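You operate a simulated robot arm through the tools that you are given. There is no shell and no other tool. Be economical: measure what you need, move in short steps, check, and stop when the job is done.

You are at the controls of a simulated two-armed robot. One attempt, no reset.

TASK
Sand the rust off the grey square, then oil it and lay its board on the short black mat.
Fine: hold the board by its post while you sand; oil from the shallow tin with the yellow brush; put block and brush back; mind your fingers. Set down upright: green sanding block, yellow brush with a steel ring. A coat counts when it lies all over at full strength: go over it till it gets no stronger. What is to be rubbed or washed off counts as gone when no trace of it is left.

It is judged by the outcome, as a careful person would: the job done as asked, and still so three seconds after it is handed in. It fails if anything else is knocked over, pushed out of place, dropped, spilled or broken.

THE ROBOT
Two 7-joint arms with two-finger parallel grippers on one trunk, on a base that drives. Base frame: it is fixed to the floor where the robot stands at the start and does not move with it; the origin is under the middle of the robot, x ahead of it, y to its left, z up; the surface under the hand at the start is at about z = 0.85. Units: m, rad, N and s.
The left shoulder is at the start at [0.06, 0.189, 1.253], the right one opposite. With the tool pointing down near the work surface each hand reaches from about 0.1 to 0.64 m from the robot's upright axis, wherever it stands, measured 20 degrees to its own side. Places, roughly: grey shallow tin [0.4, -0.2, 0.9]; short black mat [0.8, 0.1, 0.9]; yellow brush with a steel ring (4x4x13 cm) [0.3, -0.2, 0.9]. Payload 3.43 kg a hand.
Tool frame (each hand has its own): the origin (TCP) lies between the finger pads and is the grasp point; the fingertips stand 0.03 m ahead of it; z points along the fingers, y is the line along which they close. Largest opening 0.094 m; finger width 0.028, thickness 0.01; the body of the gripper, 0.05 by 0.096 m, starts 0.055 m behind the TCP.
Orientation is that of the tool frame in the base frame, as a unit quaternion [w, x, y, z]. With the fingers straight down and closing along the base's y, the tool's x points along the base's -x, its y along +y and its z along -z.

THE INTERFACE
- The arms move only by the tool nudge_tool. It takes "left_plan", "right_plan" or both (then of equal length, played together; a hand with none holds still); each is a list of rows, each a list of 3 entries, a list of its own where there are three numbers: the shift along the tool's x, y, z in units of 50 mm (1.0 is 50 mm), then the turn, a rotation vector about the tool's x, y, z in units of 8 degrees (1.0 is 8 degrees), then the opening, from 0 (shut) to 1 (fully open). In form: [[[tx, ty, tz], [ax, ay, az], hand], ...]. A call has 1 to 8 rows; each row shifts and turns the commanded pose from where the row before left it, along the tool's axes as they then stand. A call with a number of a shift or a turn outside -1 to 1 is refused whole. A row lasts 0.2 s, in which the tool goes at most 0.05 m and 0.15 rad; a call with a longer step from one row to the next is refused whole, and so is a gripper value outside its range. Where a pose cannot be reached the arm comes as near as it can. A force on the tool above 50 N (or 10 N above the force at the start of the call, whichever is more), or a blocked arm, ends the call early, and 0.2 s more pass. The fingers move at their own pace (about 0.153 m/s each) and stop on an object; they squeeze with about 40 N. The grip force told is the motor's: it shows also when the fingers shut on nothing. Time passes only in rows, and 0.2 s behind the last, so rows that do not move let the fingers close. The reply holds the time, the measured pose of the TCP, the force on the tool along the base axes, the opening and the grip force, in the units named above and with some noise, with the torque about the TCP (base axes, N m) and any sound that the robot's microphone picked up.
- Cameras (640 x 400 px; columns grow to the right, rows downward): "scene" is now at [0.0135, -0.0032, 1.7953]; the picture's right is [-0.05, -1.00, -0.00], its down [-0.81, 0.04, -0.58] and it looks along [0.58, -0.03, -0.81] (base axes); focal length 261 px, centre (320, 200). "left" rides on the left gripper at [0.076, -0.014, -0.102] in its tool frame; the picture's right is [0.18, 0.98, 0.00], its down [-0.75, 0.14, -0.64] and it looks along [-0.63, 0.12, 0.77] (tool axes); focal length 243 px, centre (320, 200). "right" rides on the right gripper at [0.076, 0.014, -0.103] in its tool frame; the picture's right is [-0.18, 0.98, 0.00], its down [-0.75, -0.14, -0.64] and it looks along [-0.63, -0.12, 0.77] (tool axes); focal length 243 px, centre (320, 200). There is no depth. A picture from a camera that has moved, and an enlarged one, comes with that camera's place and axes in the base frame and with its lens.
- camera(camera): a new picture of that camera. It takes no simulated time.
- move_column(by): slides the trunk up (or, below 0, down) by that many m; the arms and the scene camera ride with it, the base frame stays. It gives what a move gives, with no picture.
- base_move(legs): drives the robot by 1 to 6 legs, each [ahead, left, turn to the left] in m, m and rad, along the robot's own axes; the way and the turn of a leg run together, so that a leg with both is an arc; at most 1.5 m and 3.142 rad a leg. The arms and the cameras ride along, it lands a little off, and it stops where it bumps. It gives what a move gives.
- turn_head(pan, tilt): turns the head with the scene camera to pan (to the left, within 1.501 rad either way) and tilt (down, from -0.506 to 1.204), counted from straight ahead of the robot. It gives what a move gives.
- inspect(camera, box): a new picture of the part [left, top, right, bottom] of that camera's present view, enlarged. It takes no simulated time.
- finish_job(): hands the job in; it is judged then, once.

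Work in short steps. Places have to be worked out from the pictures, the camera data and where the tool is seen: move nearer, look again, correct. Check each grasp and each placing, and mend what went wrong. You have 120 turns and 108 pictures in all, those below and enlarged ones among them. Open the grippers and draw the arms clear of the work before you hand the job in, unless the task says otherwise; then end with one line.

The tools are called after "Request:" by a JSON object that holds its "name" and its "arguments". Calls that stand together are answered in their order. nudge_tool: Moves the arms, as the interface text tells. Its arguments: {"type":"object","properties":{"left_plan":{"type":"array","items":{"type":"array"}},"right_plan":{"type":"array","items":{"type":"array"}}},"required":[]} The other tools are called the same way: move_column (by) slides the trunk up or down; base_move (legs) drives the base; turn_head (pan, tilt) turns the head that bears the scene camera; camera (camera) takes a picture; inspect (camera, box) takes an enlarged picture of a part of a camera's view; finish_job () hands the job in.

At the start:

```text
t: 0.0
left_position: [0.4303, 0.2057, 1.2024]
left_orientation: [0.0, 0.0, 1.0, -0.001]
left_force: [-0.2, -0.2, 0.1]
left_ft_torque: [0.03, 0.01, -0.03]
left_finger_gap: 0.0941
left_finger_force: 0.2
right_position: [0.3837, -0.1524, 1.2878]
right_orientation: [0.001, 0.001, 1.0, 0.001]
right_force: [-0.2, -0.6, -0.1]
right_ft_torque: [0.01, 0.01, 0.01]
right_finger_gap: 0.0939
right_finger_force: 0.1
trunk travel left (down, up): [-0.925, 0.065]
robot x, y, heading: [-0.0006, -0.0007, 0.002]
head pan, tilt: [-0.047, 0.949]
```

scene: 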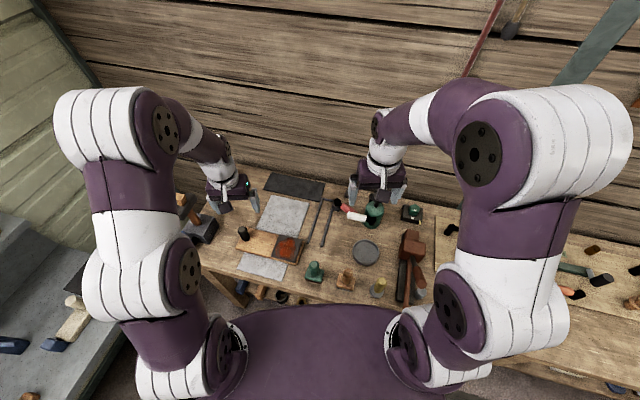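
right: 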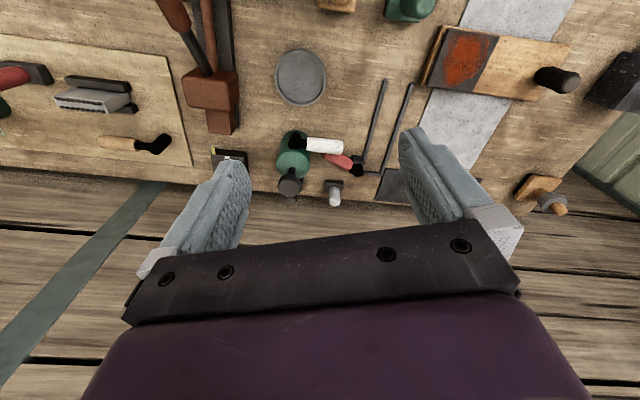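
left: 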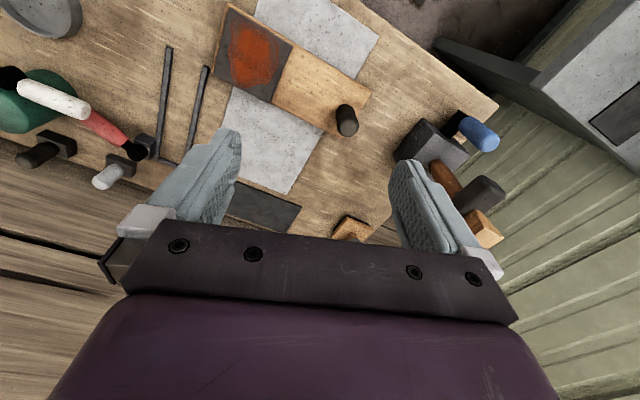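

The scene shows the board with the rusty square, the post, a green block, brushes and the tin. I enlarge the scene's middle to identify them.

Request:
{"name": "inspect", "arguments": {"camera": "scene", "box": [220, 160, 460, 310]}}

Request:
{"name": "inspect", "arguments": {"camera": "right", "box": [160, 0, 640, 220]}}

```text
2.67 times, centred on (340, 235) of scene
camera zoom: at [0.0135, -0.0032, 1.7953], right [-0.05, -1.0, 0.0], down [-0.81, 0.04, -0.58], along [0.58, -0.03, -0.81], focal length 695 px, centre (267, 107)
```

zoom: 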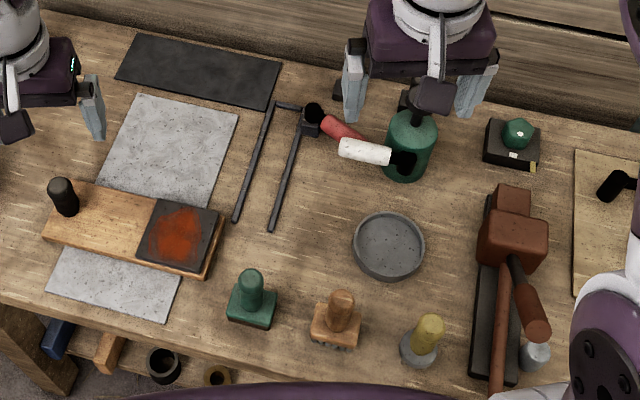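

```text
1.33 times, centred on (400, 110) of right
camera zoom: at [0.3078, -0.1375, 1.3897], right [0.18, 0.98, 0.0], down [0.75, -0.14, 0.64], along [0.63, -0.12, -0.77], focal length 324 px, centre (213, 320)
```

zoom: 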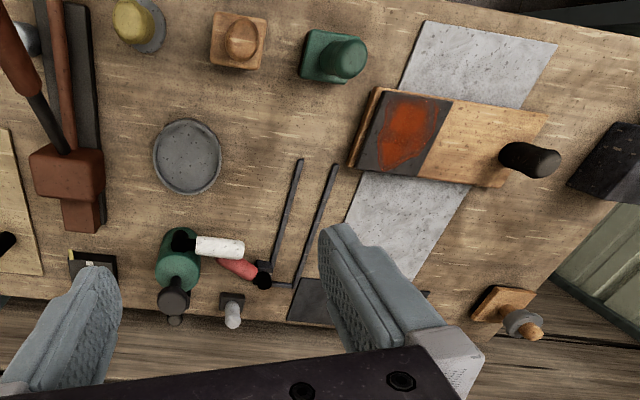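

The table is turned about 13° to the robot, and the mat at x≈0.78 is beyond straight-down reach. I check how much room there is between the base and the bench.

Request:
{"name": "turn_head", "arguments": {"pan": 0.0, "tilt": 1.2}}

Request:
{"name": "camera", "arguments": {"camera": "scene"}}

Request:
{"name": "turn_head", "arguments": {"pan": 0.9, "tilt": 0.9}}

Request:
{"name": "camera", "arguments": {"camera": "scene"}}

```text
t: 0.8
left_position: [0.4307, 0.2075, 1.2009]
left_orientation: [0.0, 0.0, 1.0, 0.0]
left_force: [0.4, -0.5, 0.4]
left_ft_torque: [0.03, 0.02, 0.02]
left_finger_gap: 0.0939
left_finger_force: 0.0
right_position: [0.3829, -0.1523, 1.2876]
right_orientation: [0.0, 0.0, 1.0, 0.0]
right_force: [-0.8, -0.2, -0.4]
right_ft_torque: [0.0, -0.01, 0.03]
right_finger_gap: 0.0942
right_finger_force: 0.0
trunk travel left (down, up): [-0.925, 0.065]
robot x, y, heading: [-0.0007, 0.001, 0.002]
head pan, tilt: [0.0, 1.201]
```

```text
102 pictures are left
camera scene: at [-0.0032, 0.0004, 1.7792], right [0.0, -1.0, 0.0], down [-0.93, 0.0, -0.36], along [0.36, 0.0, -0.93], focal length 261 px, centre (320, 200)
```

scene: 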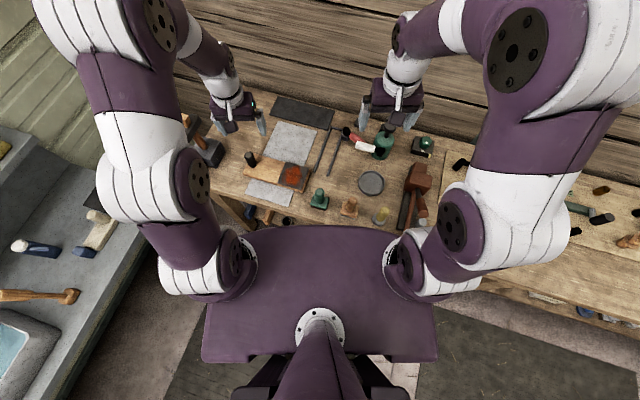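

```text
t: 2.0
left_position: [0.431, 0.2071, 1.2015]
left_orientation: [-0.001, 0.0, 1.0, 0.001]
left_force: [-0.6, 0.4, -0.3]
left_ft_torque: [0.0, 0.01, 0.02]
left_finger_gap: 0.094
left_finger_force: 0.0
right_position: [0.3834, -0.1519, 1.287]
right_orientation: [0.0, 0.0, 1.0, 0.0]
right_force: [0.2, 1.0, 0.3]
right_ft_torque: [0.0, 0.04, -0.02]
right_finger_gap: 0.0942
right_finger_force: 0.1
trunk travel left (down, up): [-0.925, 0.065]
robot x, y, heading: [0.0029, 0.0018, -0.001]
head pan, tilt: [0.901, 0.901]
```

```text
101 pictures are left
camera scene: at [-0.0122, 0.0595, 1.799], right [0.78, -0.62, 0.0], down [-0.49, -0.61, -0.62], along [0.39, 0.49, -0.78], focal length 261 px, centre (320, 200)
```

scene: 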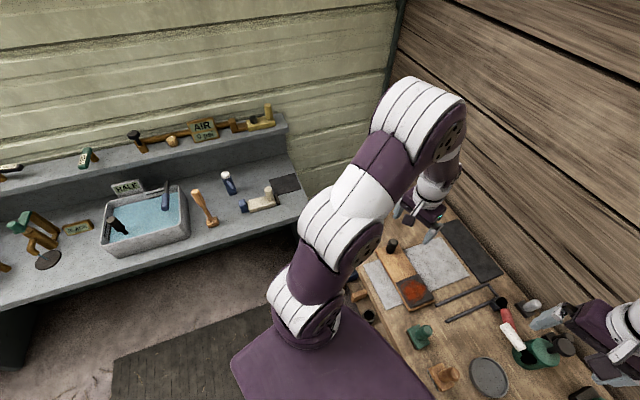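

The bench end on the left leaves no room, so the far mat will need a small drive ahead later. First I bring the left hand over the post and the right one over the green block for a close look.

Request:
{"name": "nudge_tool", "arguments": {"left_plan": [[[-0.24, 0.23, 0.4], [0, 0, 0], 1], [[-0.24, 0.23, 0.4], [0, 0, 0], 1], [[-0.24, 0.23, 0.4], [0, 0, 0], 1], [[-0.24, 0.23, 0.4], [0, 0, 0], 1], [[-0.24, 0.23, 0.4], [0, 0, 0], 1]], "right_plan": [[[0.13, 0.6, 0.76], [0, 0, 0], 1], [[0.13, 0.6, 0.76], [0, 0, 0], 1], [[0.13, 0.6, 0.76], [0, 0, 0], 1], [[0.13, 0.6, 0.76], [0, 0, 0], 1], [[0.13, 0.6, 0.76], [0, 0, 0], 1]]}}

Request:
{"name": "camera", "arguments": {"camera": "left"}}

Request:
{"name": "camera", "arguments": {"camera": "right"}}

```text
t: 3.2
left_position: [0.4904, 0.2662, 1.099]
left_orientation: [-0.001, 0.0, 1.0, 0.0]
left_force: [1.4, 0.1, 0.1]
left_ft_torque: [-0.01, -0.02, 0.0]
left_finger_gap: 0.0939
left_finger_force: 0.1
right_position: [0.3523, -0.0011, 1.0968]
right_orientation: [0.0, 0.0, 1.0, -0.001]
right_force: [-0.4, -0.4, 0.4]
right_ft_torque: [0.01, 0.01, -0.01]
right_finger_gap: 0.094
right_finger_force: 0.1
trunk travel left (down, up): [-0.925, 0.065]
robot x, y, heading: [0.0006, 0.0003, 0.0]
head pan, tilt: [0.901, 0.901]
```

```text
100 pictures are left
camera left: at [0.4157, 0.2517, 1.2028], right [-0.18, 0.98, 0.0], down [0.75, 0.14, 0.64], along [0.63, 0.12, -0.77], focal length 243 px, centre (320, 200)
```

left: 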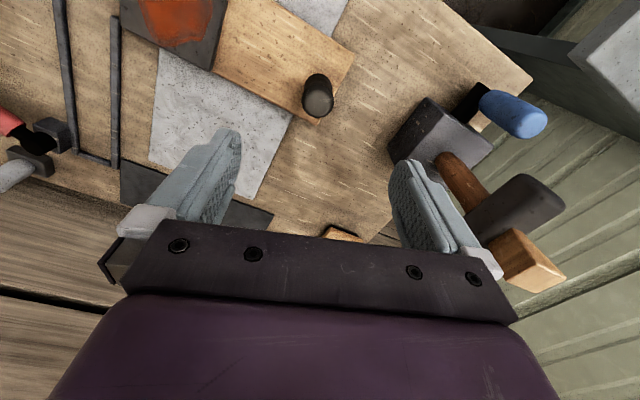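

```text
99 pictures are left
camera right: at [0.2762, 0.0143, 1.1989], right [0.18, 0.98, 0.0], down [0.75, -0.14, 0.64], along [0.63, -0.12, -0.77], focal length 243 px, centre (320, 200)
```

right: 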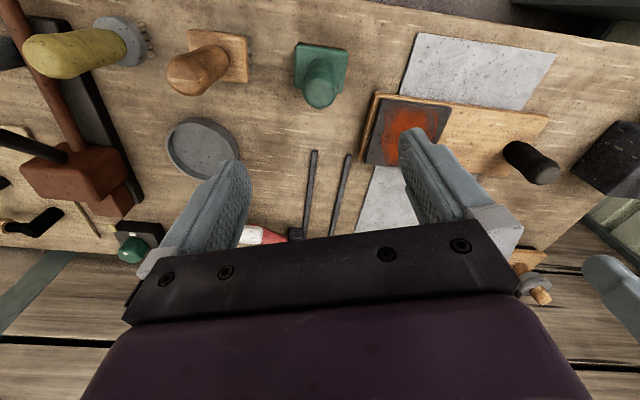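

Post and block are in view. I turn the head back over the work and take enlarged views to triangulate both.

Request:
{"name": "turn_head", "arguments": {"pan": 0.1, "tilt": 1.05}}

Request:
{"name": "inspect", "arguments": {"camera": "scene", "box": [220, 130, 420, 255]}}

Request:
{"name": "inspect", "arguments": {"camera": "left", "box": [110, 0, 430, 200]}}

Request:
{"name": "inspect", "arguments": {"camera": "right", "box": [200, 0, 520, 200]}}

```text
t: 4.3
left_position: [0.49, 0.2646, 1.1013]
left_orientation: [-0.001, 0.0, 1.0, 0.001]
left_force: [0.7, -0.5, 0.2]
left_ft_torque: [0.03, 0.01, 0.03]
left_finger_gap: 0.0938
left_finger_force: 0.1
right_position: [0.3511, -0.0022, 1.097]
right_orientation: [0.0, 0.0, 1.0, 0.0]
right_force: [-0.3, 0.1, -0.4]
right_ft_torque: [0.0, 0.03, 0.0]
right_finger_gap: 0.0938
right_finger_force: 0.0
trunk travel left (down, up): [-0.925, 0.065]
robot x, y, heading: [0.0013, 0.0032, -0.002]
head pan, tilt: [0.099, 1.051]
```

```text
3.20 times, centred on (320, 192) of scene
camera zoom: at [0.0074, 0.0077, 1.7883], right [0.1, -0.99, 0.0], down [-0.86, -0.09, -0.5], along [0.49, 0.05, -0.87], focal length 834 px, centre (320, 224)
```

zoom: 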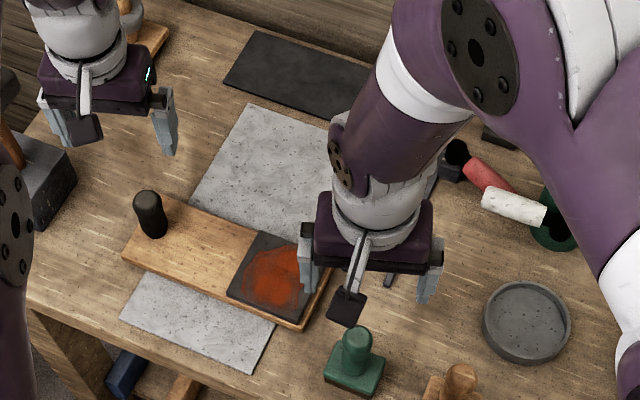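

```text
2.00 times, centred on (270, 100) of left
camera zoom: at [0.4142, 0.2499, 1.2038], right [-0.18, 0.98, 0.0], down [0.75, 0.14, 0.64], along [0.63, 0.12, -0.77], focal length 485 px, centre (420, 400)
```

zoom: 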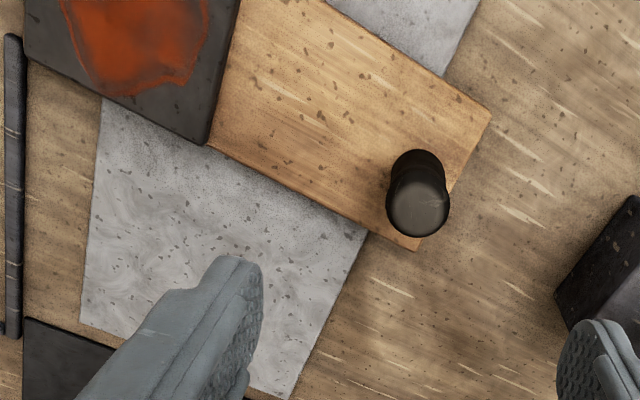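

```text
2.00 times, centred on (360, 100) of right
camera zoom: at [0.2752, 0.0121, 1.1997], right [0.18, 0.98, 0.0], down [0.75, -0.14, 0.64], along [0.63, -0.12, -0.77], focal length 485 px, centre (240, 400)
```

zoom: 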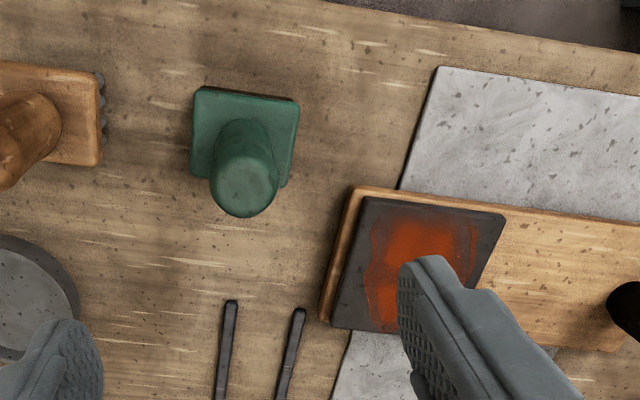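

Triangulated: post top about [0.504, 0.266, 0.928], board turned about 17° clockwise, square centre about [0.446, 0.101], block handle about [0.345, 0.002]. I turn both hands to match and come down part way.

Request:
{"name": "nudge_tool", "arguments": {"left_plan": [[[-0.14, 0.015, 0.5], [0, 0, 1], 1], [[-0.14, 0.015, 0.5], [0, 0, 1], 1], [[0, 0, 0.6], [0, 0, 0.15], 1], [[0, 0, 0], [0, 0, 0], 1]], "right_plan": [[[0.06, 0.04, 0.5], [0, 0, 1], 1], [[0.06, 0.04, 0.5], [0, 0, 1], 1], [[0, 0, 0.6], [0, 0, 0.15], 1], [[0, 0, 0], [0, 0, 0], 1]]}}

Request:
{"name": "inspect", "arguments": {"camera": "left", "box": [160, 0, 480, 200]}}

Request:
{"name": "inspect", "arguments": {"camera": "right", "box": [160, 0, 480, 200]}}

```text
t: 5.3
left_position: [0.5035, 0.2654, 1.0217]
left_orientation: [0.0, 0.151, 0.989, 0.0]
left_force: [0.4, -0.6, 1.0]
left_ft_torque: [0.0, 0.01, 0.02]
left_finger_gap: 0.094
left_finger_force: 0.0
right_position: [0.3455, 0.0013, 1.0162]
right_orientation: [0.0, 0.151, 0.989, 0.0]
right_force: [-0.7, 0.4, 0.6]
right_ft_torque: [0.04, 0.0, 0.02]
right_finger_gap: 0.094
right_finger_force: 0.1
trunk travel left (down, up): [-0.925, 0.065]
robot x, y, heading: [0.0054, -0.0018, -0.002]
head pan, tilt: [0.099, 1.051]
```

```text
2.00 times, centred on (320, 100) of left
camera zoom: at [0.4272, 0.2744, 1.1239], right [0.12, 0.99, 0.0], down [0.76, -0.09, 0.64], along [0.64, -0.07, -0.77], focal length 485 px, centre (320, 400)
```

zoom: 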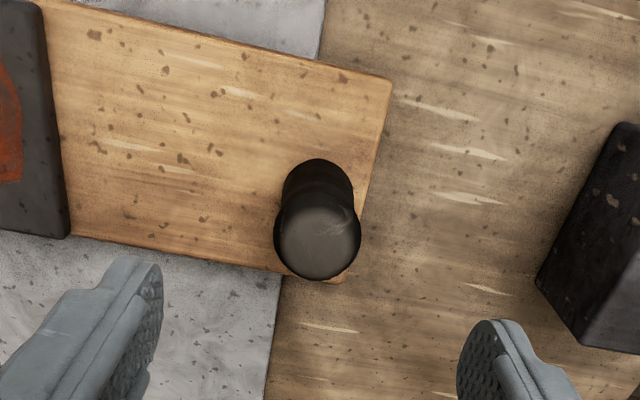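

```text
2.00 times, centred on (320, 100) of right
camera zoom: at [0.2765, 0.0382, 1.1194], right [0.47, 0.88, 0.0], down [0.68, -0.36, 0.64], along [0.57, -0.3, -0.77], focal length 485 px, centre (320, 400)
```

zoom: 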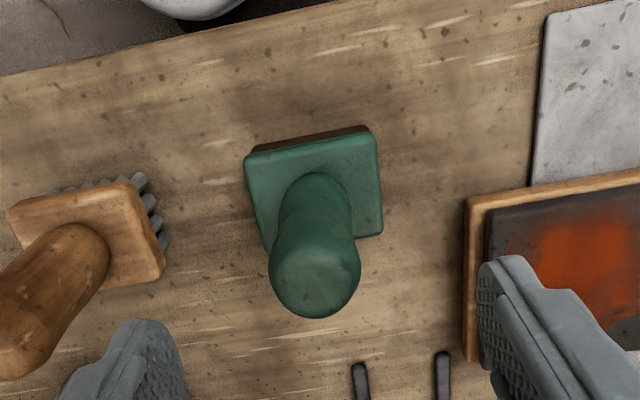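

Revised from the two views: post axis [0.502, 0.266], top ≈0.933; block handle axis [0.3415, 0.002], top ≈0.966. I lower both hands to grasp height and close on them.

Request:
{"name": "nudge_tool", "arguments": {"left_plan": [[[0, 0, 0.7], [0, 0, 0], 1], [[0, 0, 0.7], [0, 0, 0], 1], [[0, 0, 0.65], [0, 0, 0], 1], [[0, 0, 0], [0, 0, 0], 1], [[0, 0, 0], [0, 0, 0], 0], [[0, 0, 0], [0, 0, 0], 0], [[0, 0, 0], [0, 0, 0], 0]], "right_plan": [[[0.08, 0, 0.6], [0, 0, 0], 1], [[0, 0, 0.6], [0, 0, 0], 1], [[0, 0, 0.52], [0, 0, 0], 1], [[0, 0, 0], [0, 0, 0], 1], [[0, 0, 0], [0, 0, 0], 0], [[0, 0, 0], [0, 0, 0], 0], [[0, 0, 0], [0, 0, 0], 0]]}}

Request:
{"name": "inspect", "arguments": {"camera": "left", "box": [160, 0, 480, 200]}}

Request:
{"name": "inspect", "arguments": {"camera": "right", "box": [160, 0, 480, 200]}}

```text
t: 6.9
left_position: [0.5044, 0.2653, 0.9198]
left_orientation: [0.001, 0.15, 0.989, 0.0]
left_force: [-0.2, -0.6, 0.6]
left_ft_torque: [-0.02, -0.11, -0.05]
left_finger_gap: 0.0352
left_finger_force: 39.8
right_position: [0.3394, 0.0035, 0.9306]
right_orientation: [0.0, 0.149, 0.989, 0.0]
right_force: [-0.1, -0.9, -0.3]
right_ft_torque: [-0.04, 0.01, 0.0]
right_finger_gap: 0.0314
right_finger_force: 40.0
trunk travel left (down, up): [-0.925, 0.065]
robot x, y, heading: [-0.0, -0.003, -0.002]
head pan, tilt: [0.099, 1.051]
```

```text
2.00 times, centred on (320, 100) of left
camera zoom: at [0.4282, 0.2739, 1.0218], right [0.11, 0.99, 0.0], down [0.76, -0.09, 0.64], along [0.64, -0.07, -0.77], focal length 485 px, centre (320, 400)
```

zoom: 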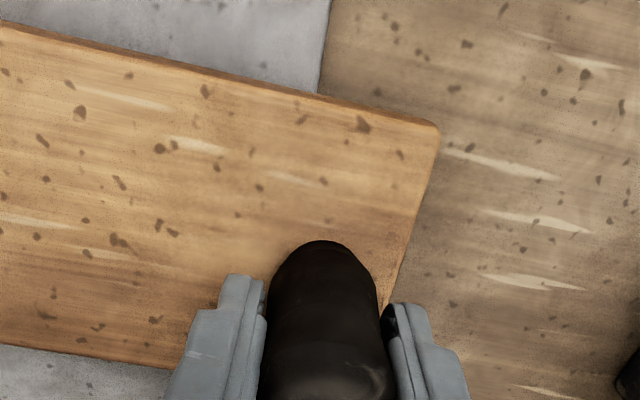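

```text
2.00 times, centred on (320, 100) of right
camera zoom: at [0.2728, 0.0395, 1.0335], right [0.47, 0.88, 0.0], down [0.68, -0.36, 0.64], along [0.57, -0.3, -0.77], focal length 485 px, centre (320, 400)
```

zoom: 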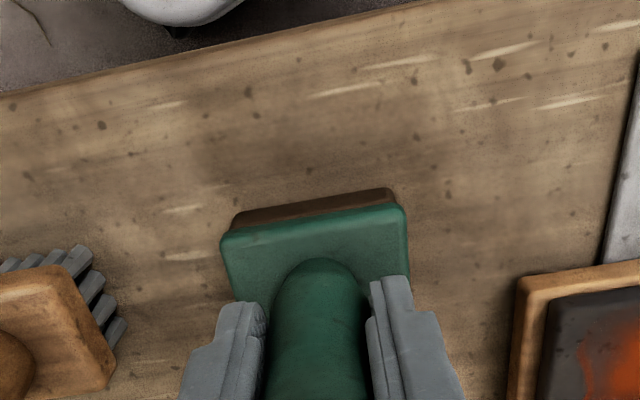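

Both are gripped (0.035 and 0.031 m), and the block's home is TCP [0.339, 0.0035, 0.9306]. I lift the block and carry it over the square.

Request:
{"name": "nudge_tool", "arguments": {"right_plan": [[[0, 0, -0.7], [0, 0, 0], 0], [[0, 0, -0.7], [0, 0, 0], 0], [[-0.48, 0.83, 0], [0, 0, 0], 0], [[-0.48, 0.83, 0], [0, 0, 0], 0], [[-0.48, 0.83, 0], [0, 0, 0], 0], [[0, 0, 0], [0, 0, 0], 0]]}}

Request:
{"name": "camera", "arguments": {"camera": "right"}}

Request:
{"name": "inspect", "arguments": {"camera": "scene", "box": [220, 130, 420, 255]}}

```text
t: 8.3
left_position: [0.5053, 0.2644, 0.9181]
left_orientation: [0.001, 0.15, 0.989, 0.0]
left_force: [-0.3, -0.5, 0.5]
left_ft_torque: [-0.07, -0.11, 0.05]
left_finger_gap: 0.0352
left_finger_force: 40.0
right_position: [0.4473, 0.102, 1.0024]
right_orientation: [0.0, 0.149, 0.989, 0.0]
right_force: [0.3, 0.5, -1.6]
right_ft_torque: [-0.01, -0.03, 0.0]
right_finger_gap: 0.0312
right_finger_force: 39.9
trunk travel left (down, up): [-0.925, 0.065]
robot x, y, heading: [0.0011, 0.0008, 0.0]
head pan, tilt: [0.099, 1.051]
```

```text
91 pictures are left
camera right: at [0.3795, 0.1385, 1.1036], right [0.47, 0.88, 0.0], down [0.68, -0.36, 0.64], along [0.57, -0.3, -0.77], focal length 243 px, centre (320, 200)
```

right: 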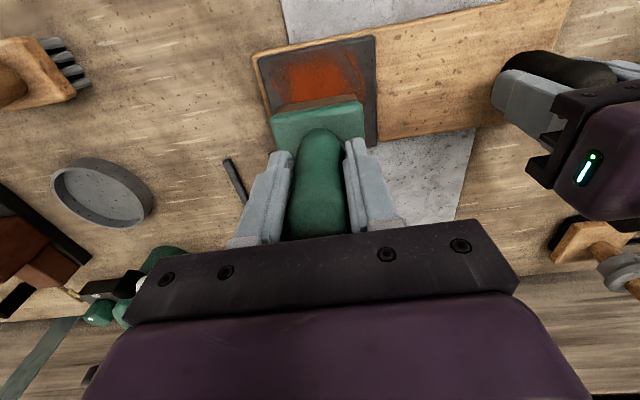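

```text
3.20 times, centred on (320, 192) of scene
camera zoom: at [0.0072, 0.0072, 1.7883], right [0.1, -1.0, 0.0], down [-0.86, -0.09, -0.5], along [0.49, 0.05, -0.87], focal length 834 px, centre (320, 224)
```

zoom: 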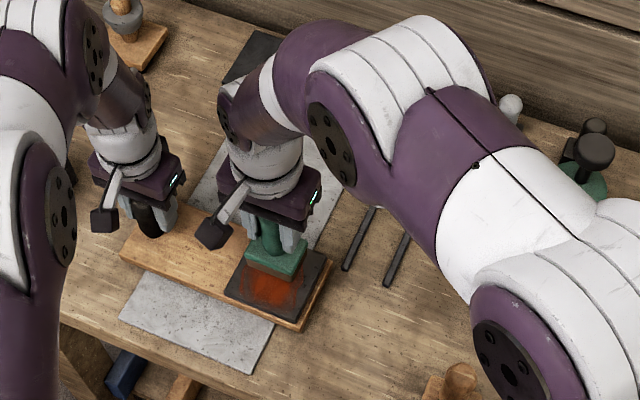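

The block hovers over the square. I lower it until the force shows contact.

Request:
{"name": "nudge_tool", "arguments": {"right_plan": [[[0, 0, 0.5], [0, 0, 0], 0], [[0, 0, 0.12], [0, 0, 0], 0], [[0, 0, 0.06], [0, 0, 0], 0], [[0, 0, 0], [0, 0, 0], 0]]}}

```text
t: 9.3
left_position: [0.5051, 0.2651, 0.9195]
left_orientation: [0.0, 0.15, 0.989, 0.0]
left_force: [-0.5, 0.7, -0.4]
left_ft_torque: [-0.01, -0.14, -0.06]
left_finger_gap: 0.035
left_finger_force: 40.2
right_position: [0.4479, 0.1005, 0.9687]
right_orientation: [0.0, 0.149, 0.989, 0.0]
right_force: [-0.8, 0.2, -2.3]
right_ft_torque: [0.03, -0.04, 0.02]
right_finger_gap: 0.0311
right_finger_force: 39.9
trunk travel left (down, up): [-0.925, 0.065]
robot x, y, heading: [0.0006, 0.0015, -0.001]
head pan, tilt: [0.099, 1.051]
```

No contact yet at TCP z 0.969; I go lower in finer steps.

Request:
{"name": "nudge_tool", "arguments": {"right_plan": [[[0, 0, 0.06], [0, 0, 0], 0], [[0, 0, 0.06], [0, 0, 0], 0], [[0, 0, 0], [0, 0, 0], 0]]}}

```text
t: 10.1
left_position: [0.5033, 0.2657, 0.9196]
left_orientation: [0.001, 0.149, 0.989, 0.0]
left_force: [1.3, 11.0, -1.9]
left_ft_torque: [-0.12, -0.2, -0.19]
left_finger_gap: 0.0352
left_finger_force: 40.0
right_position: [0.4472, 0.1022, 0.9642]
right_orientation: [0.003, 0.149, 0.989, 0.0]
right_force: [2.4, -8.3, 31.8]
right_ft_torque: [0.3, -0.18, -0.03]
right_finger_gap: 0.0312
right_finger_force: 40.4
trunk travel left (down, up): [-0.925, 0.065]
robot x, y, heading: [-0.0022, 0.001, -0.001]
head pan, tilt: [0.099, 1.051]
```

Contact at about TCP z 0.9645, pressing with 32 N; I ease off 1 mm and rub in a raster over the square.

Request:
{"name": "nudge_tool", "arguments": {"right_plan": [[[-0.4, -0.4, -0.02], [0, 0, 0], 0], [[0.8, 0, 0], [0, 0, 0], 0], [[0, 0.27, 0], [0, 0, 0], 0], [[-0.8, 0, 0], [0, 0, 0], 0], [[0, 0.27, 0], [0, 0, 0], 0], [[0.8, 0, 0], [0, 0, 0], 0], [[0, 0.27, 0], [0, 0, 0], 0], [[-0.8, 0, 0], [0, 0, 0], 0]]}}

Request:
{"name": "camera", "arguments": {"camera": "right"}}

```text
t: 11.9
left_position: [0.5063, 0.2644, 0.9197]
left_orientation: [0.0, 0.149, 0.989, 0.0]
left_force: [-1.2, 0.9, 6.6]
left_ft_torque: [-1.01, -0.01, -0.28]
left_finger_gap: 0.0334
left_finger_force: 40.2
right_position: [0.4734, 0.1121, 0.9615]
right_orientation: [-0.001, 0.149, 0.989, -0.001]
right_force: [0.8, -0.4, -1.9]
right_ft_torque: [0.01, 0.0, 0.01]
right_finger_gap: 0.0312
right_finger_force: 40.5
trunk travel left (down, up): [-0.925, 0.065]
robot x, y, heading: [-0.0027, -0.0017, -0.003]
head pan, tilt: [0.099, 1.051]
```

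```text
89 pictures are left
camera right: at [0.4044, 0.1499, 1.0644], right [0.47, 0.88, 0.0], down [0.68, -0.36, 0.64], along [0.57, -0.3, -0.77], focal length 243 px, centre (320, 200)
```

right: 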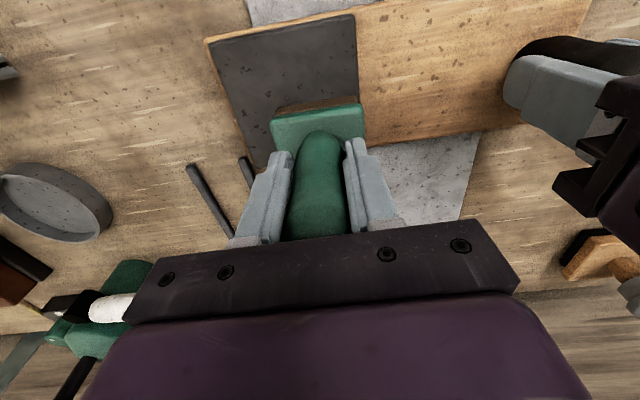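

The visible steel looks free of rust, but the reading has shifted: no contact force now and a torque at the post. I look at the whole board from the scene camera.

Request:
{"name": "inspect", "arguments": {"camera": "scene", "box": [240, 170, 360, 245]}}

Request:
{"name": "camera", "arguments": {"camera": "left"}}

```text
5.33 times, centred on (300, 208) of scene
camera zoom: at [0.0074, 0.006, 1.7884], right [0.1, -1.0, 0.0], down [-0.86, -0.09, -0.5], along [0.49, 0.05, -0.87], focal length 1390 px, centre (427, 160)
```

zoom: 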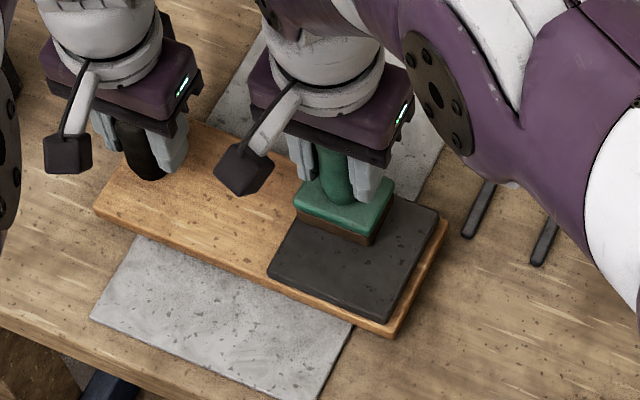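

```text
87 pictures are left
camera left: at [0.4287, 0.2735, 1.0223], right [0.12, 0.99, 0.0], down [0.76, -0.09, 0.64], along [0.64, -0.07, -0.77], focal length 243 px, centre (320, 200)
```

left: 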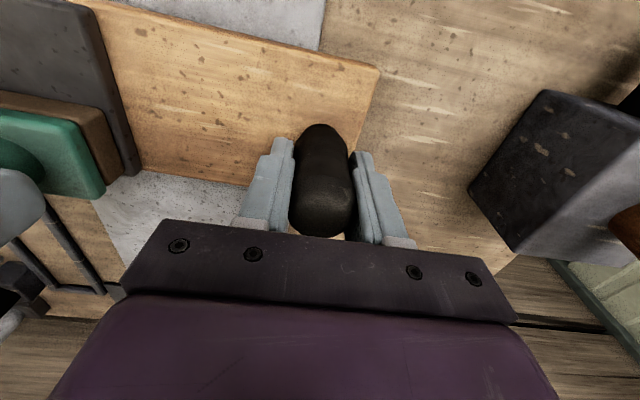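

The steel looks clean where it shows. I lift the block off and swing it aside to see the whole square.

Request:
{"name": "nudge_tool", "arguments": {"right_plan": [[[0, 0, -0.8], [0, 0, 0], 0], [[0, 0, -0.4], [0, 0, 0], 0], [[0, -0.9, 0], [0, 0, 0], 0], [[0, -0.9, 0], [0, 0, 0], 0], [[0, -0.9, 0], [0, 0, 0], 0], [[0, 0, 0], [0, 0, 0], 0]]}}

Request:
{"name": "inspect", "arguments": {"camera": "scene", "box": [240, 170, 360, 245]}}

Request:
{"name": "camera", "arguments": {"camera": "right"}}

```text
t: 13.3
left_position: [0.5048, 0.2645, 0.9194]
left_orientation: [0.0, 0.15, 0.989, 0.0]
left_force: [0.7, -0.4, 7.7]
left_ft_torque: [-1.04, -0.07, 0.09]
left_finger_gap: 0.0335
left_finger_force: 40.1
right_position: [0.4337, -0.0148, 1.0234]
right_orientation: [0.001, 0.149, 0.989, 0.0]
right_force: [-0.1, -0.1, -1.9]
right_ft_torque: [-0.01, 0.02, 0.02]
right_finger_gap: 0.0311
right_finger_force: 39.7
trunk travel left (down, up): [-0.925, 0.065]
robot x, y, heading: [0.0048, -0.0007, 0.001]
head pan, tilt: [0.099, 1.051]
```

```text
5.33 times, centred on (300, 208) of scene
camera zoom: at [0.0063, 0.0069, 1.7884], right [0.1, -1.0, 0.0], down [-0.86, -0.09, -0.5], along [0.49, 0.05, -0.87], focal length 1390 px, centre (427, 160)
```

zoom: 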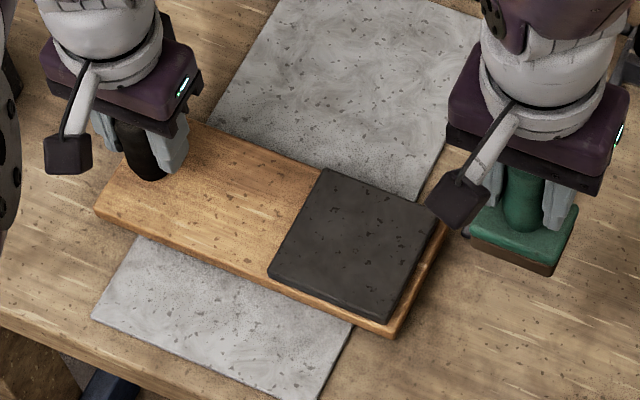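

```text
85 pictures are left
camera right: at [0.364, 0.0215, 1.1247], right [0.47, 0.88, 0.0], down [0.68, -0.36, 0.64], along [0.57, -0.3, -0.77], focal length 243 px, centre (320, 200)
```

right: 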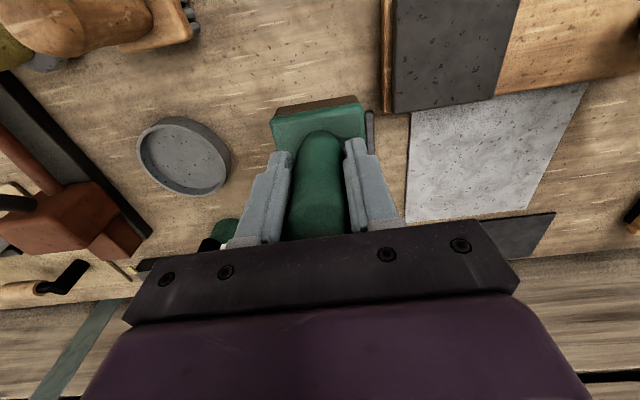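

I zoom in on the square to look for traces of rust.

Request:
{"name": "inspect", "arguments": {"camera": "right", "box": [370, 0, 540, 120]}}

Request:
{"name": "inspect", "arguments": {"camera": "scene", "box": [286, 197, 326, 232]}}

```text
3.33 times, centred on (455, 60) of right
camera zoom: at [0.364, 0.0215, 1.1247], right [0.47, 0.88, 0.0], down [0.68, -0.36, 0.64], along [0.57, -0.3, -0.77], focal length 809 px, centre (-130, 667)
```

zoom: 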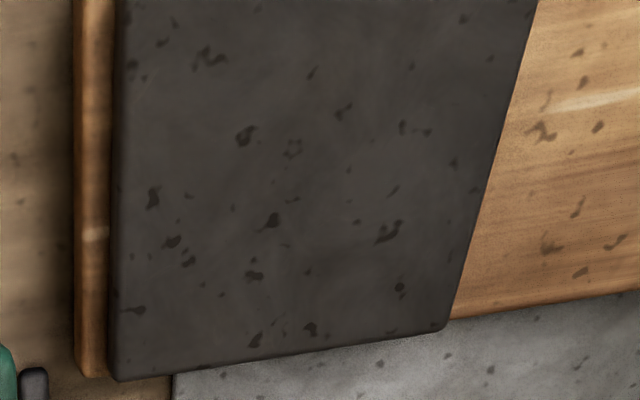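

```text
11.43 times, centred on (306, 214) of scene
camera zoom: at [0.0063, 0.0069, 1.7884], right [0.1, -1.0, 0.0], down [-0.86, -0.09, -0.5], along [0.49, 0.05, -0.87], focal length 2978 px, centre (480, 34)
```

zoom: 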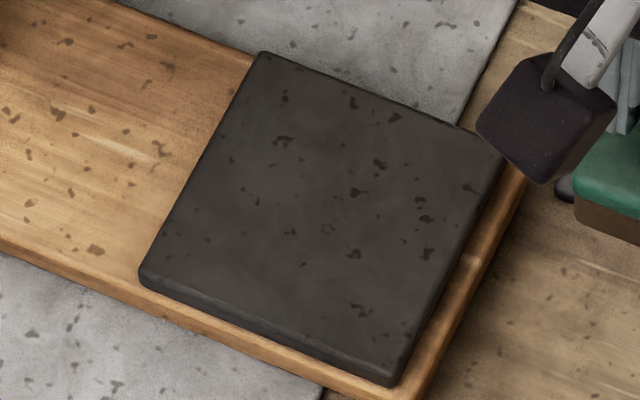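

It looks clean. For certainty I go over it once more with a lighter, longer pass; back above the square and down to near contact first.

Request:
{"name": "nudge_tool", "arguments": {"right_plan": [[[0.17, 0.78, 0], [0, 0, 0], 0], [[0.17, 0.78, 0], [0, 0, 0], 0], [[0.17, 0.78, 0], [0, 0, 0], 0], [[0, 0, 0.8], [0, 0, 0], 0], [[0, 0, 0.36], [0, 0, 0], 0], [[0, 0, 0.03], [0, 0, 0], 0], [[0, 0, 0], [0, 0, 0], 0]]}}

```text
t: 14.9
left_position: [0.5052, 0.2657, 0.9191]
left_orientation: [0.0, 0.149, 0.989, 0.0]
left_force: [-1.2, -0.3, 7.7]
left_ft_torque: [-0.74, 0.23, -0.03]
left_finger_gap: 0.0334
left_finger_force: 39.4
right_position: [0.4428, 0.1058, 0.963]
right_orientation: [0.0, 0.149, 0.989, -0.001]
right_force: [-1.0, 0.5, -1.3]
right_ft_torque: [0.02, 0.02, 0.0]
right_finger_gap: 0.0313
right_finger_force: 39.8
trunk travel left (down, up): [-0.925, 0.065]
robot x, y, heading: [-0.003, -0.0, -0.0]
head pan, tilt: [0.099, 1.051]
```

Request:
{"name": "nudge_tool", "arguments": {"right_plan": [[[0, 0, 0.04], [0, 0, 0], 0], [[0, 0, 0], [0, 0, 0], 0]]}}

```text
t: 15.5
left_position: [0.5052, 0.2648, 0.9196]
left_orientation: [0.001, 0.15, 0.989, 0.0]
left_force: [4.3, 4.6, -3.7]
left_ft_torque: [1.01, 0.19, 0.31]
left_finger_gap: 0.0338
left_finger_force: 40.4
right_position: [0.4432, 0.105, 0.9635]
right_orientation: [0.001, 0.15, 0.989, 0.001]
right_force: [-5.1, -5.0, 21.4]
right_ft_torque: [-0.57, 0.43, -0.01]
right_finger_gap: 0.0314
right_finger_force: 39.9
trunk travel left (down, up): [-0.925, 0.065]
robot x, y, heading: [0.0006, 0.001, 0.002]
head pan, tilt: [0.099, 1.051]
```

Contact with 21 N; I run a second raster at this height.

Request:
{"name": "nudge_tool", "arguments": {"right_plan": [[[-0.4, -0.4, 0], [0, 0, 0], 0], [[0.8, 0, 0], [0, 0, 0], 0], [[0, 0.4, 0], [0, 0, 0], 0], [[-0.8, 0, 0], [0, 0, 0], 0], [[0, 0.4, 0], [0, 0, 0], 0], [[0.8, 0, 0], [0, 0, 0], 0], [[-0.4, -0.4, 0], [0, 0, 0], 0], [[0, 0, -0.5], [0, 0, 0], 0]]}}

Request:
{"name": "nudge_tool", "arguments": {"right_plan": [[[0, 0, -0.8], [0, 0, 0], 0], [[0, -0.9, 0], [0, 0, 0], 0], [[0.4, -0.85, 0], [0, 0, 0], 0], [[0.4, -0.85, 0], [0, 0, 0], 0], [[0, 0, 0], [0, 0, 0], 0]]}}

Request:
{"name": "inspect", "arguments": {"camera": "scene", "box": [240, 170, 360, 245]}}

Request:
{"name": "inspect", "arguments": {"camera": "right", "box": [160, 0, 640, 300]}}

```text
t: 17.3
left_position: [0.5044, 0.2648, 0.9196]
left_orientation: [0.001, 0.149, 0.989, 0.0]
left_force: [1.9, -1.8, 6.0]
left_ft_torque: [-0.61, 0.44, 0.38]
left_finger_gap: 0.0335
left_finger_force: 39.6
right_position: [0.4402, 0.1033, 0.9859]
right_orientation: [-0.002, 0.15, 0.989, -0.002]
right_force: [-0.2, -0.2, -1.8]
right_ft_torque: [0.05, 0.01, -0.01]
right_finger_gap: 0.0316
right_finger_force: 40.3
trunk travel left (down, up): [-0.925, 0.065]
robot x, y, heading: [0.0021, 0.0006, -0.004]
head pan, tilt: [0.099, 1.051]
```

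```text
t: 18.5
left_position: [0.5049, 0.2649, 0.9178]
left_orientation: [0.0, 0.15, 0.989, 0.0]
left_force: [-0.7, -1.7, 5.6]
left_ft_torque: [-0.91, -0.06, 0.08]
left_finger_gap: 0.0334
left_finger_force: 39.7
right_position: [0.3657, -0.008, 1.0263]
right_orientation: [0.0, 0.15, 0.989, 0.001]
right_force: [0.2, -0.5, -2.4]
right_ft_torque: [-0.01, -0.02, -0.01]
right_finger_gap: 0.0314
right_finger_force: 40.7
trunk travel left (down, up): [-0.925, 0.065]
robot x, y, heading: [-0.0001, -0.0007, 0.002]
head pan, tilt: [0.099, 1.051]
```

```text
5.33 times, centred on (300, 208) of scene
camera zoom: at [0.0061, 0.0068, 1.7884], right [0.1, -1.0, 0.0], down [-0.86, -0.09, -0.5], along [0.49, 0.05, -0.87], focal length 1390 px, centre (427, 160)
```

zoom: 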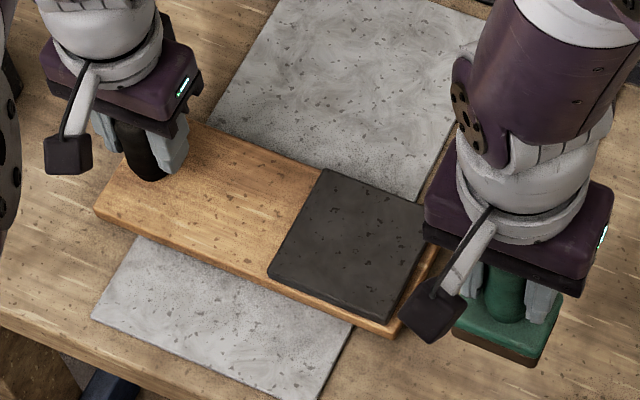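

```text
1.33 times, centred on (400, 150) of right
camera zoom: at [0.2973, 0.0285, 1.1279], right [0.47, 0.88, 0.0], down [0.68, -0.36, 0.64], along [0.57, -0.3, -0.77], focal length 324 px, centre (213, 267)
```

zoom: 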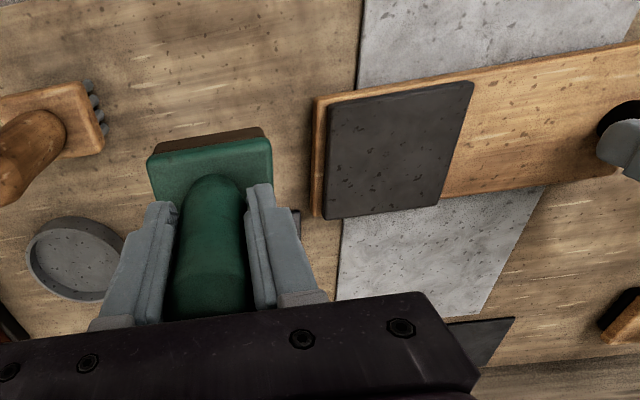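

The square is bare. Now the block goes back to its home spot: above it, then down to just above the table.

Request:
{"name": "nudge_tool", "arguments": {"right_plan": [[[0.57, 0.064, 0], [0, 0, 0], 0], [[0, 0, 0.8], [0, 0, 0], 0], [[0, 0, 0.8], [0, 0, 0], 0], [[0, 0, 0.27], [0, 0, 0], 0], [[0, 0, 0], [0, 0, 0], 0]]}}

```text
t: 19.7
left_position: [0.5038, 0.265, 0.9195]
left_orientation: [0.0, 0.149, 0.989, 0.0]
left_force: [-1.8, 1.1, 4.4]
left_ft_torque: [-0.44, 0.28, -0.04]
left_finger_gap: 0.0333
left_finger_force: 40.5
right_position: [0.3389, 0.0035, 0.9333]
right_orientation: [0.0, 0.15, 0.989, -0.001]
right_force: [0.2, -0.2, -1.7]
right_ft_torque: [-0.02, 0.03, -0.02]
right_finger_gap: 0.0313
right_finger_force: 40.2
trunk travel left (down, up): [-0.925, 0.065]
robot x, y, heading: [-0.0001, -0.0026, -0.001]
head pan, tilt: [0.099, 1.051]
```

Request:
{"name": "nudge_tool", "arguments": {"right_plan": [[[0, 0, 0.04], [0, 0, 0], 0], [[0, 0, 0], [0, 0, 0], 0]]}}

```text
t: 20.3
left_position: [0.504, 0.2651, 0.9182]
left_orientation: [0.0, 0.15, 0.989, 0.0]
left_force: [-1.1, -0.4, 3.3]
left_ft_torque: [-0.57, 0.3, -0.09]
left_finger_gap: 0.0338
left_finger_force: 40.4
right_position: [0.3394, 0.0034, 0.9311]
right_orientation: [0.0, 0.15, 0.989, 0.0]
right_force: [0.4, -0.6, -2.2]
right_ft_torque: [0.03, 0.03, -0.03]
right_finger_gap: 0.0313
right_finger_force: 40.4
trunk travel left (down, up): [-0.925, 0.065]
robot x, y, heading: [0.0041, 0.0009, 0.003]
head pan, tilt: [0.099, 1.051]
```

No contact yet; another millimetre or two.

Request:
{"name": "nudge_tool", "arguments": {"right_plan": [[[0, 0, 0.03], [0, 0, 0], 0], [[0, 0, 0], [0, 0, 0], 0]]}}

```text
t: 20.9
left_position: [0.5048, 0.2644, 0.9194]
left_orientation: [-0.001, 0.15, 0.989, 0.001]
left_force: [-0.1, 0.4, 0.2]
left_ft_torque: [0.35, -0.09, -0.01]
left_finger_gap: 0.0339
left_finger_force: 39.7
right_position: [0.3394, 0.0035, 0.9296]
right_orientation: [0.0, 0.15, 0.989, -0.001]
right_force: [-1.2, -2.9, 15.5]
right_ft_torque: [-0.6, 0.1, 0.02]
right_finger_gap: 0.0316
right_finger_force: 40.1
trunk travel left (down, up): [-0.925, 0.065]
robot x, y, heading: [-0.0023, 0.0025, 0.001]
head pan, tilt: [0.099, 1.051]
```

The block rests on the table with 15 N. I release it and lift straight up, then head over to the yellow brush.

Request:
{"name": "nudge_tool", "arguments": {"right_plan": [[[0, 0, 0], [0, 0, 0], 0.6], [[0, 0, 0], [0, 0, 0], 0.6], [[0, 0, -0.8], [0, 0, 0], 0.6], [[0, 0, -0.9], [0, 0, 0], 0.6], [[0, 0, -0.9], [0, 0, 0], 0.6], [[0, 0, -0.8], [0, 0, 0], 1]]}}

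Request:
{"name": "nudge_tool", "arguments": {"right_plan": [[[0, -0.8, 0], [0, 0, 0], 1], [[0, -0.8, 0], [0, 0, 0], 1], [[0, -0.8, 0], [0, 0, 0], 1], [[0, -0.8, 0], [0, 0, 0], 1], [[0, -0.8, 0], [0, 0, 0], 1], [[0, 0, 0], [0, 0, 0], 1]]}}

Request:
{"name": "camera", "arguments": {"camera": "right"}}

Request:
{"name": "inspect", "arguments": {"camera": "scene", "box": [240, 160, 480, 310]}}

```text
t: 22.3
left_position: [0.5046, 0.2653, 0.92]
left_orientation: [0.0, 0.149, 0.989, 0.0]
left_force: [0.1, 0.5, 2.6]
left_ft_torque: [-0.63, 0.43, 0.12]
left_finger_gap: 0.0336
left_finger_force: 39.4
right_position: [0.3379, 0.0028, 1.1001]
right_orientation: [0.0, 0.149, 0.989, 0.001]
right_force: [0.0, 0.7, 0.4]
right_ft_torque: [0.03, 0.06, 0.01]
right_finger_gap: 0.0939
right_finger_force: 0.1
trunk travel left (down, up): [-0.925, 0.065]
robot x, y, heading: [0.0013, -0.0043, -0.001]
head pan, tilt: [0.099, 1.051]
```

```text
t: 23.7
left_position: [0.5045, 0.264, 0.9186]
left_orientation: [0.0, 0.149, 0.989, 0.0]
left_force: [0.9, -1.9, 3.0]
left_ft_torque: [-0.44, 0.09, -0.03]
left_finger_gap: 0.0335
left_finger_force: 40.0
right_position: [0.2803, -0.1866, 1.0998]
right_orientation: [0.001, 0.15, 0.989, 0.0]
right_force: [0.8, 0.1, -0.1]
right_ft_torque: [-0.01, -0.03, 0.01]
right_finger_gap: 0.0941
right_finger_force: 0.0
trunk travel left (down, up): [-0.925, 0.065]
robot x, y, heading: [0.0003, -0.0017, -0.002]
head pan, tilt: [0.099, 1.051]
```

```text
80 pictures are left
camera right: at [0.2116, -0.1499, 1.201], right [0.47, 0.88, 0.0], down [0.68, -0.36, 0.64], along [0.57, -0.3, -0.77], focal length 243 px, centre (320, 200)
```

right: 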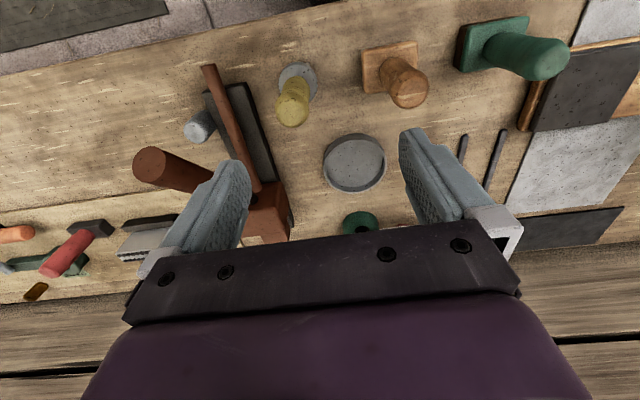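

```text
2.67 times, centred on (360, 235) of scene
camera zoom: at [0.0065, 0.0072, 1.7883], right [0.1, -1.0, 0.0], down [-0.86, -0.09, -0.5], along [0.49, 0.05, -0.87], focal length 695 px, centre (213, 107)
```

zoom: 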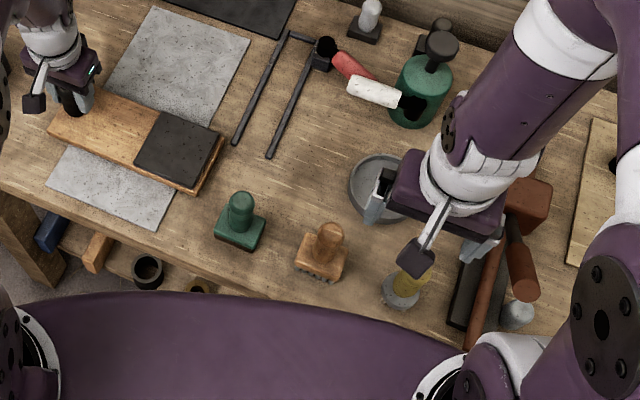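

The yellow brush stands at about [0.268, -0.209], neighbours some 8 cm off. I centre over it, narrow the fingers a bit and come down part way to check.

Request:
{"name": "nudge_tool", "arguments": {"right_plan": [[[0.1, -0.5, 0], [0, 0, 0], 0.75], [[0, 0, 0.8], [0, 0, 0], 0.75], [[0, 0, 0.4], [0, 0, 0], 0.75], [[0, 0, 0], [0, 0, 0], 0.75]]}}

Request:
{"name": "inspect", "arguments": {"camera": "right", "box": [160, 0, 480, 200]}}

```text
t: 24.7
left_position: [0.5055, 0.2653, 0.9186]
left_orientation: [0.0, 0.149, 0.989, 0.0]
left_force: [-0.3, 0.5, 2.3]
left_ft_torque: [-0.65, 0.33, 0.0]
left_finger_gap: 0.0334
left_finger_force: 40.1
right_position: [0.2686, -0.2086, 1.0396]
right_orientation: [0.0, 0.149, 0.989, -0.001]
right_force: [0.6, 0.2, 0.4]
right_ft_torque: [-0.02, 0.01, -0.03]
right_finger_gap: 0.0706
right_finger_force: 0.0
trunk travel left (down, up): [-0.925, 0.065]
robot x, y, heading: [-0.0022, -0.0029, 0.001]
head pan, tilt: [0.099, 1.051]
```

```text
2.00 times, centred on (320, 100) of right
camera zoom: at [0.2005, -0.1726, 1.1409], right [0.47, 0.88, 0.0], down [0.68, -0.36, 0.64], along [0.57, -0.3, -0.77], focal length 485 px, centre (320, 400)
```

zoom: 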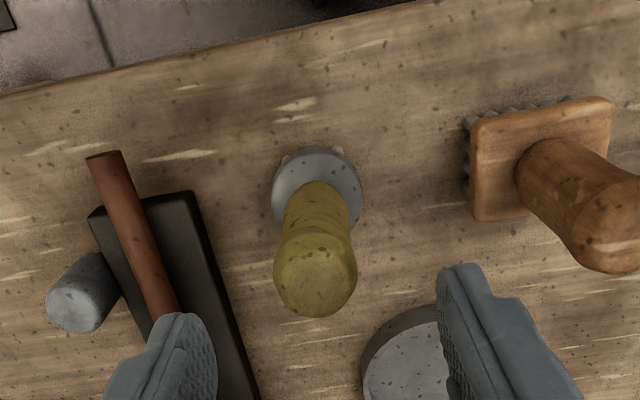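

Centred well. I go down to TCP z ≈0.95 and close on the handle.

Request:
{"name": "nudge_tool", "arguments": {"right_plan": [[[0, 0, 0.7], [0, 0, 0], 0.75], [[0, 0, 0.7], [0, 0, 0], 0.75], [[0, 0, 0.39], [0, 0, 0], 0.75], [[0, 0, 0], [0, 0, 0], 0.75], [[0, 0, 0], [0, 0, 0], 0], [[0, 0, 0], [0, 0, 0], 0], [[0, 0, 0], [0, 0, 0], 0]]}}

Request:
{"name": "inspect", "arguments": {"camera": "right", "box": [160, 0, 480, 200]}}

```text
t: 26.3
left_position: [0.5059, 0.2652, 0.9189]
left_orientation: [0.0, 0.15, 0.989, 0.0]
left_force: [0.3, 1.7, 2.8]
left_ft_torque: [-0.5, 0.31, -0.03]
left_finger_gap: 0.0336
left_finger_force: 40.1
right_position: [0.2682, -0.2096, 0.9494]
right_orientation: [-0.001, 0.149, 0.989, 0.0]
right_force: [-0.8, 0.2, 0.0]
right_ft_torque: [0.0, 0.02, -0.02]
right_finger_gap: 0.0335
right_finger_force: 40.1
trunk travel left (down, up): [-0.925, 0.065]
robot x, y, heading: [0.0007, -0.0015, -0.001]
head pan, tilt: [0.099, 1.051]
```

```text
2.00 times, centred on (320, 100) of right
camera zoom: at [0.2001, -0.1727, 1.0516], right [0.47, 0.88, 0.0], down [0.68, -0.36, 0.64], along [0.57, -0.3, -0.77], focal length 485 px, centre (320, 400)
```

zoom: 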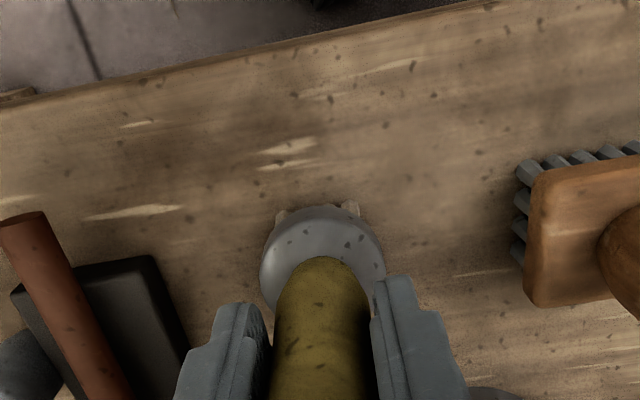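

The brush is held; its home is TCP [0.268, -0.2096, 0.9494]. I lift it and carry it over the shallow tin.

Request:
{"name": "nudge_tool", "arguments": {"right_plan": [[[0, 0, -0.8], [0, 0, 0], 0], [[0, 0, -0.8], [0, 0, 0], 0], [[-0.72, 0.275, 0], [0, 0, 0], 0], [[-0.72, 0.275, 0], [0, 0, 0], 0], [[-0.72, 0.275, 0], [0, 0, 0], 0], [[-0.72, 0.275, 0], [0, 0, 0], 0], [[0, 0, 0], [0, 0, 0], 0]]}}

Request:
{"name": "camera", "arguments": {"camera": "right"}}

Request:
{"name": "inspect", "arguments": {"camera": "scene", "box": [300, 160, 420, 235]}}

```text
t: 27.9
left_position: [0.5057, 0.2657, 0.9189]
left_orientation: [0.0, 0.15, 0.989, 0.0]
left_force: [-0.5, 0.3, 3.6]
left_ft_torque: [-0.5, 0.5, 0.07]
left_finger_gap: 0.0335
left_finger_force: 39.7
right_position: [0.4217, -0.1998, 1.03]
right_orientation: [0.0, 0.15, 0.989, 0.0]
right_force: [-0.1, -0.1, -0.1]
right_ft_torque: [-0.01, 0.02, 0.01]
right_finger_gap: 0.0335
right_finger_force: 39.8
trunk travel left (down, up): [-0.925, 0.065]
robot x, y, heading: [0.0019, -0.0012, -0.0]
head pan, tilt: [0.099, 1.051]
```

```text
76 pictures are left
camera right: at [0.3532, -0.1633, 1.1314], right [0.47, 0.88, 0.0], down [0.68, -0.36, 0.64], along [0.57, -0.3, -0.77], focal length 243 px, centre (320, 200)
```

right: 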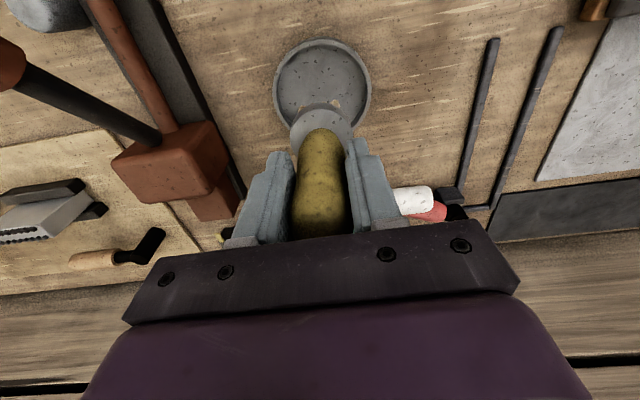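

```text
5.33 times, centred on (360, 198) of scene
camera zoom: at [0.0068, 0.007, 1.7883], right [0.1, -1.0, 0.0], down [-0.86, -0.09, -0.5], along [0.49, 0.05, -0.87], focal length 1390 px, centre (107, 213)
```

zoom: 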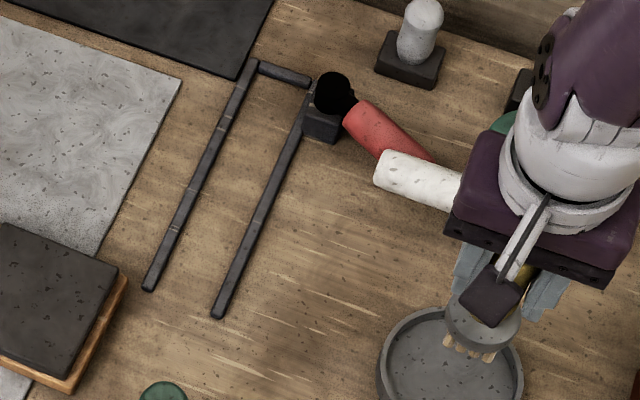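

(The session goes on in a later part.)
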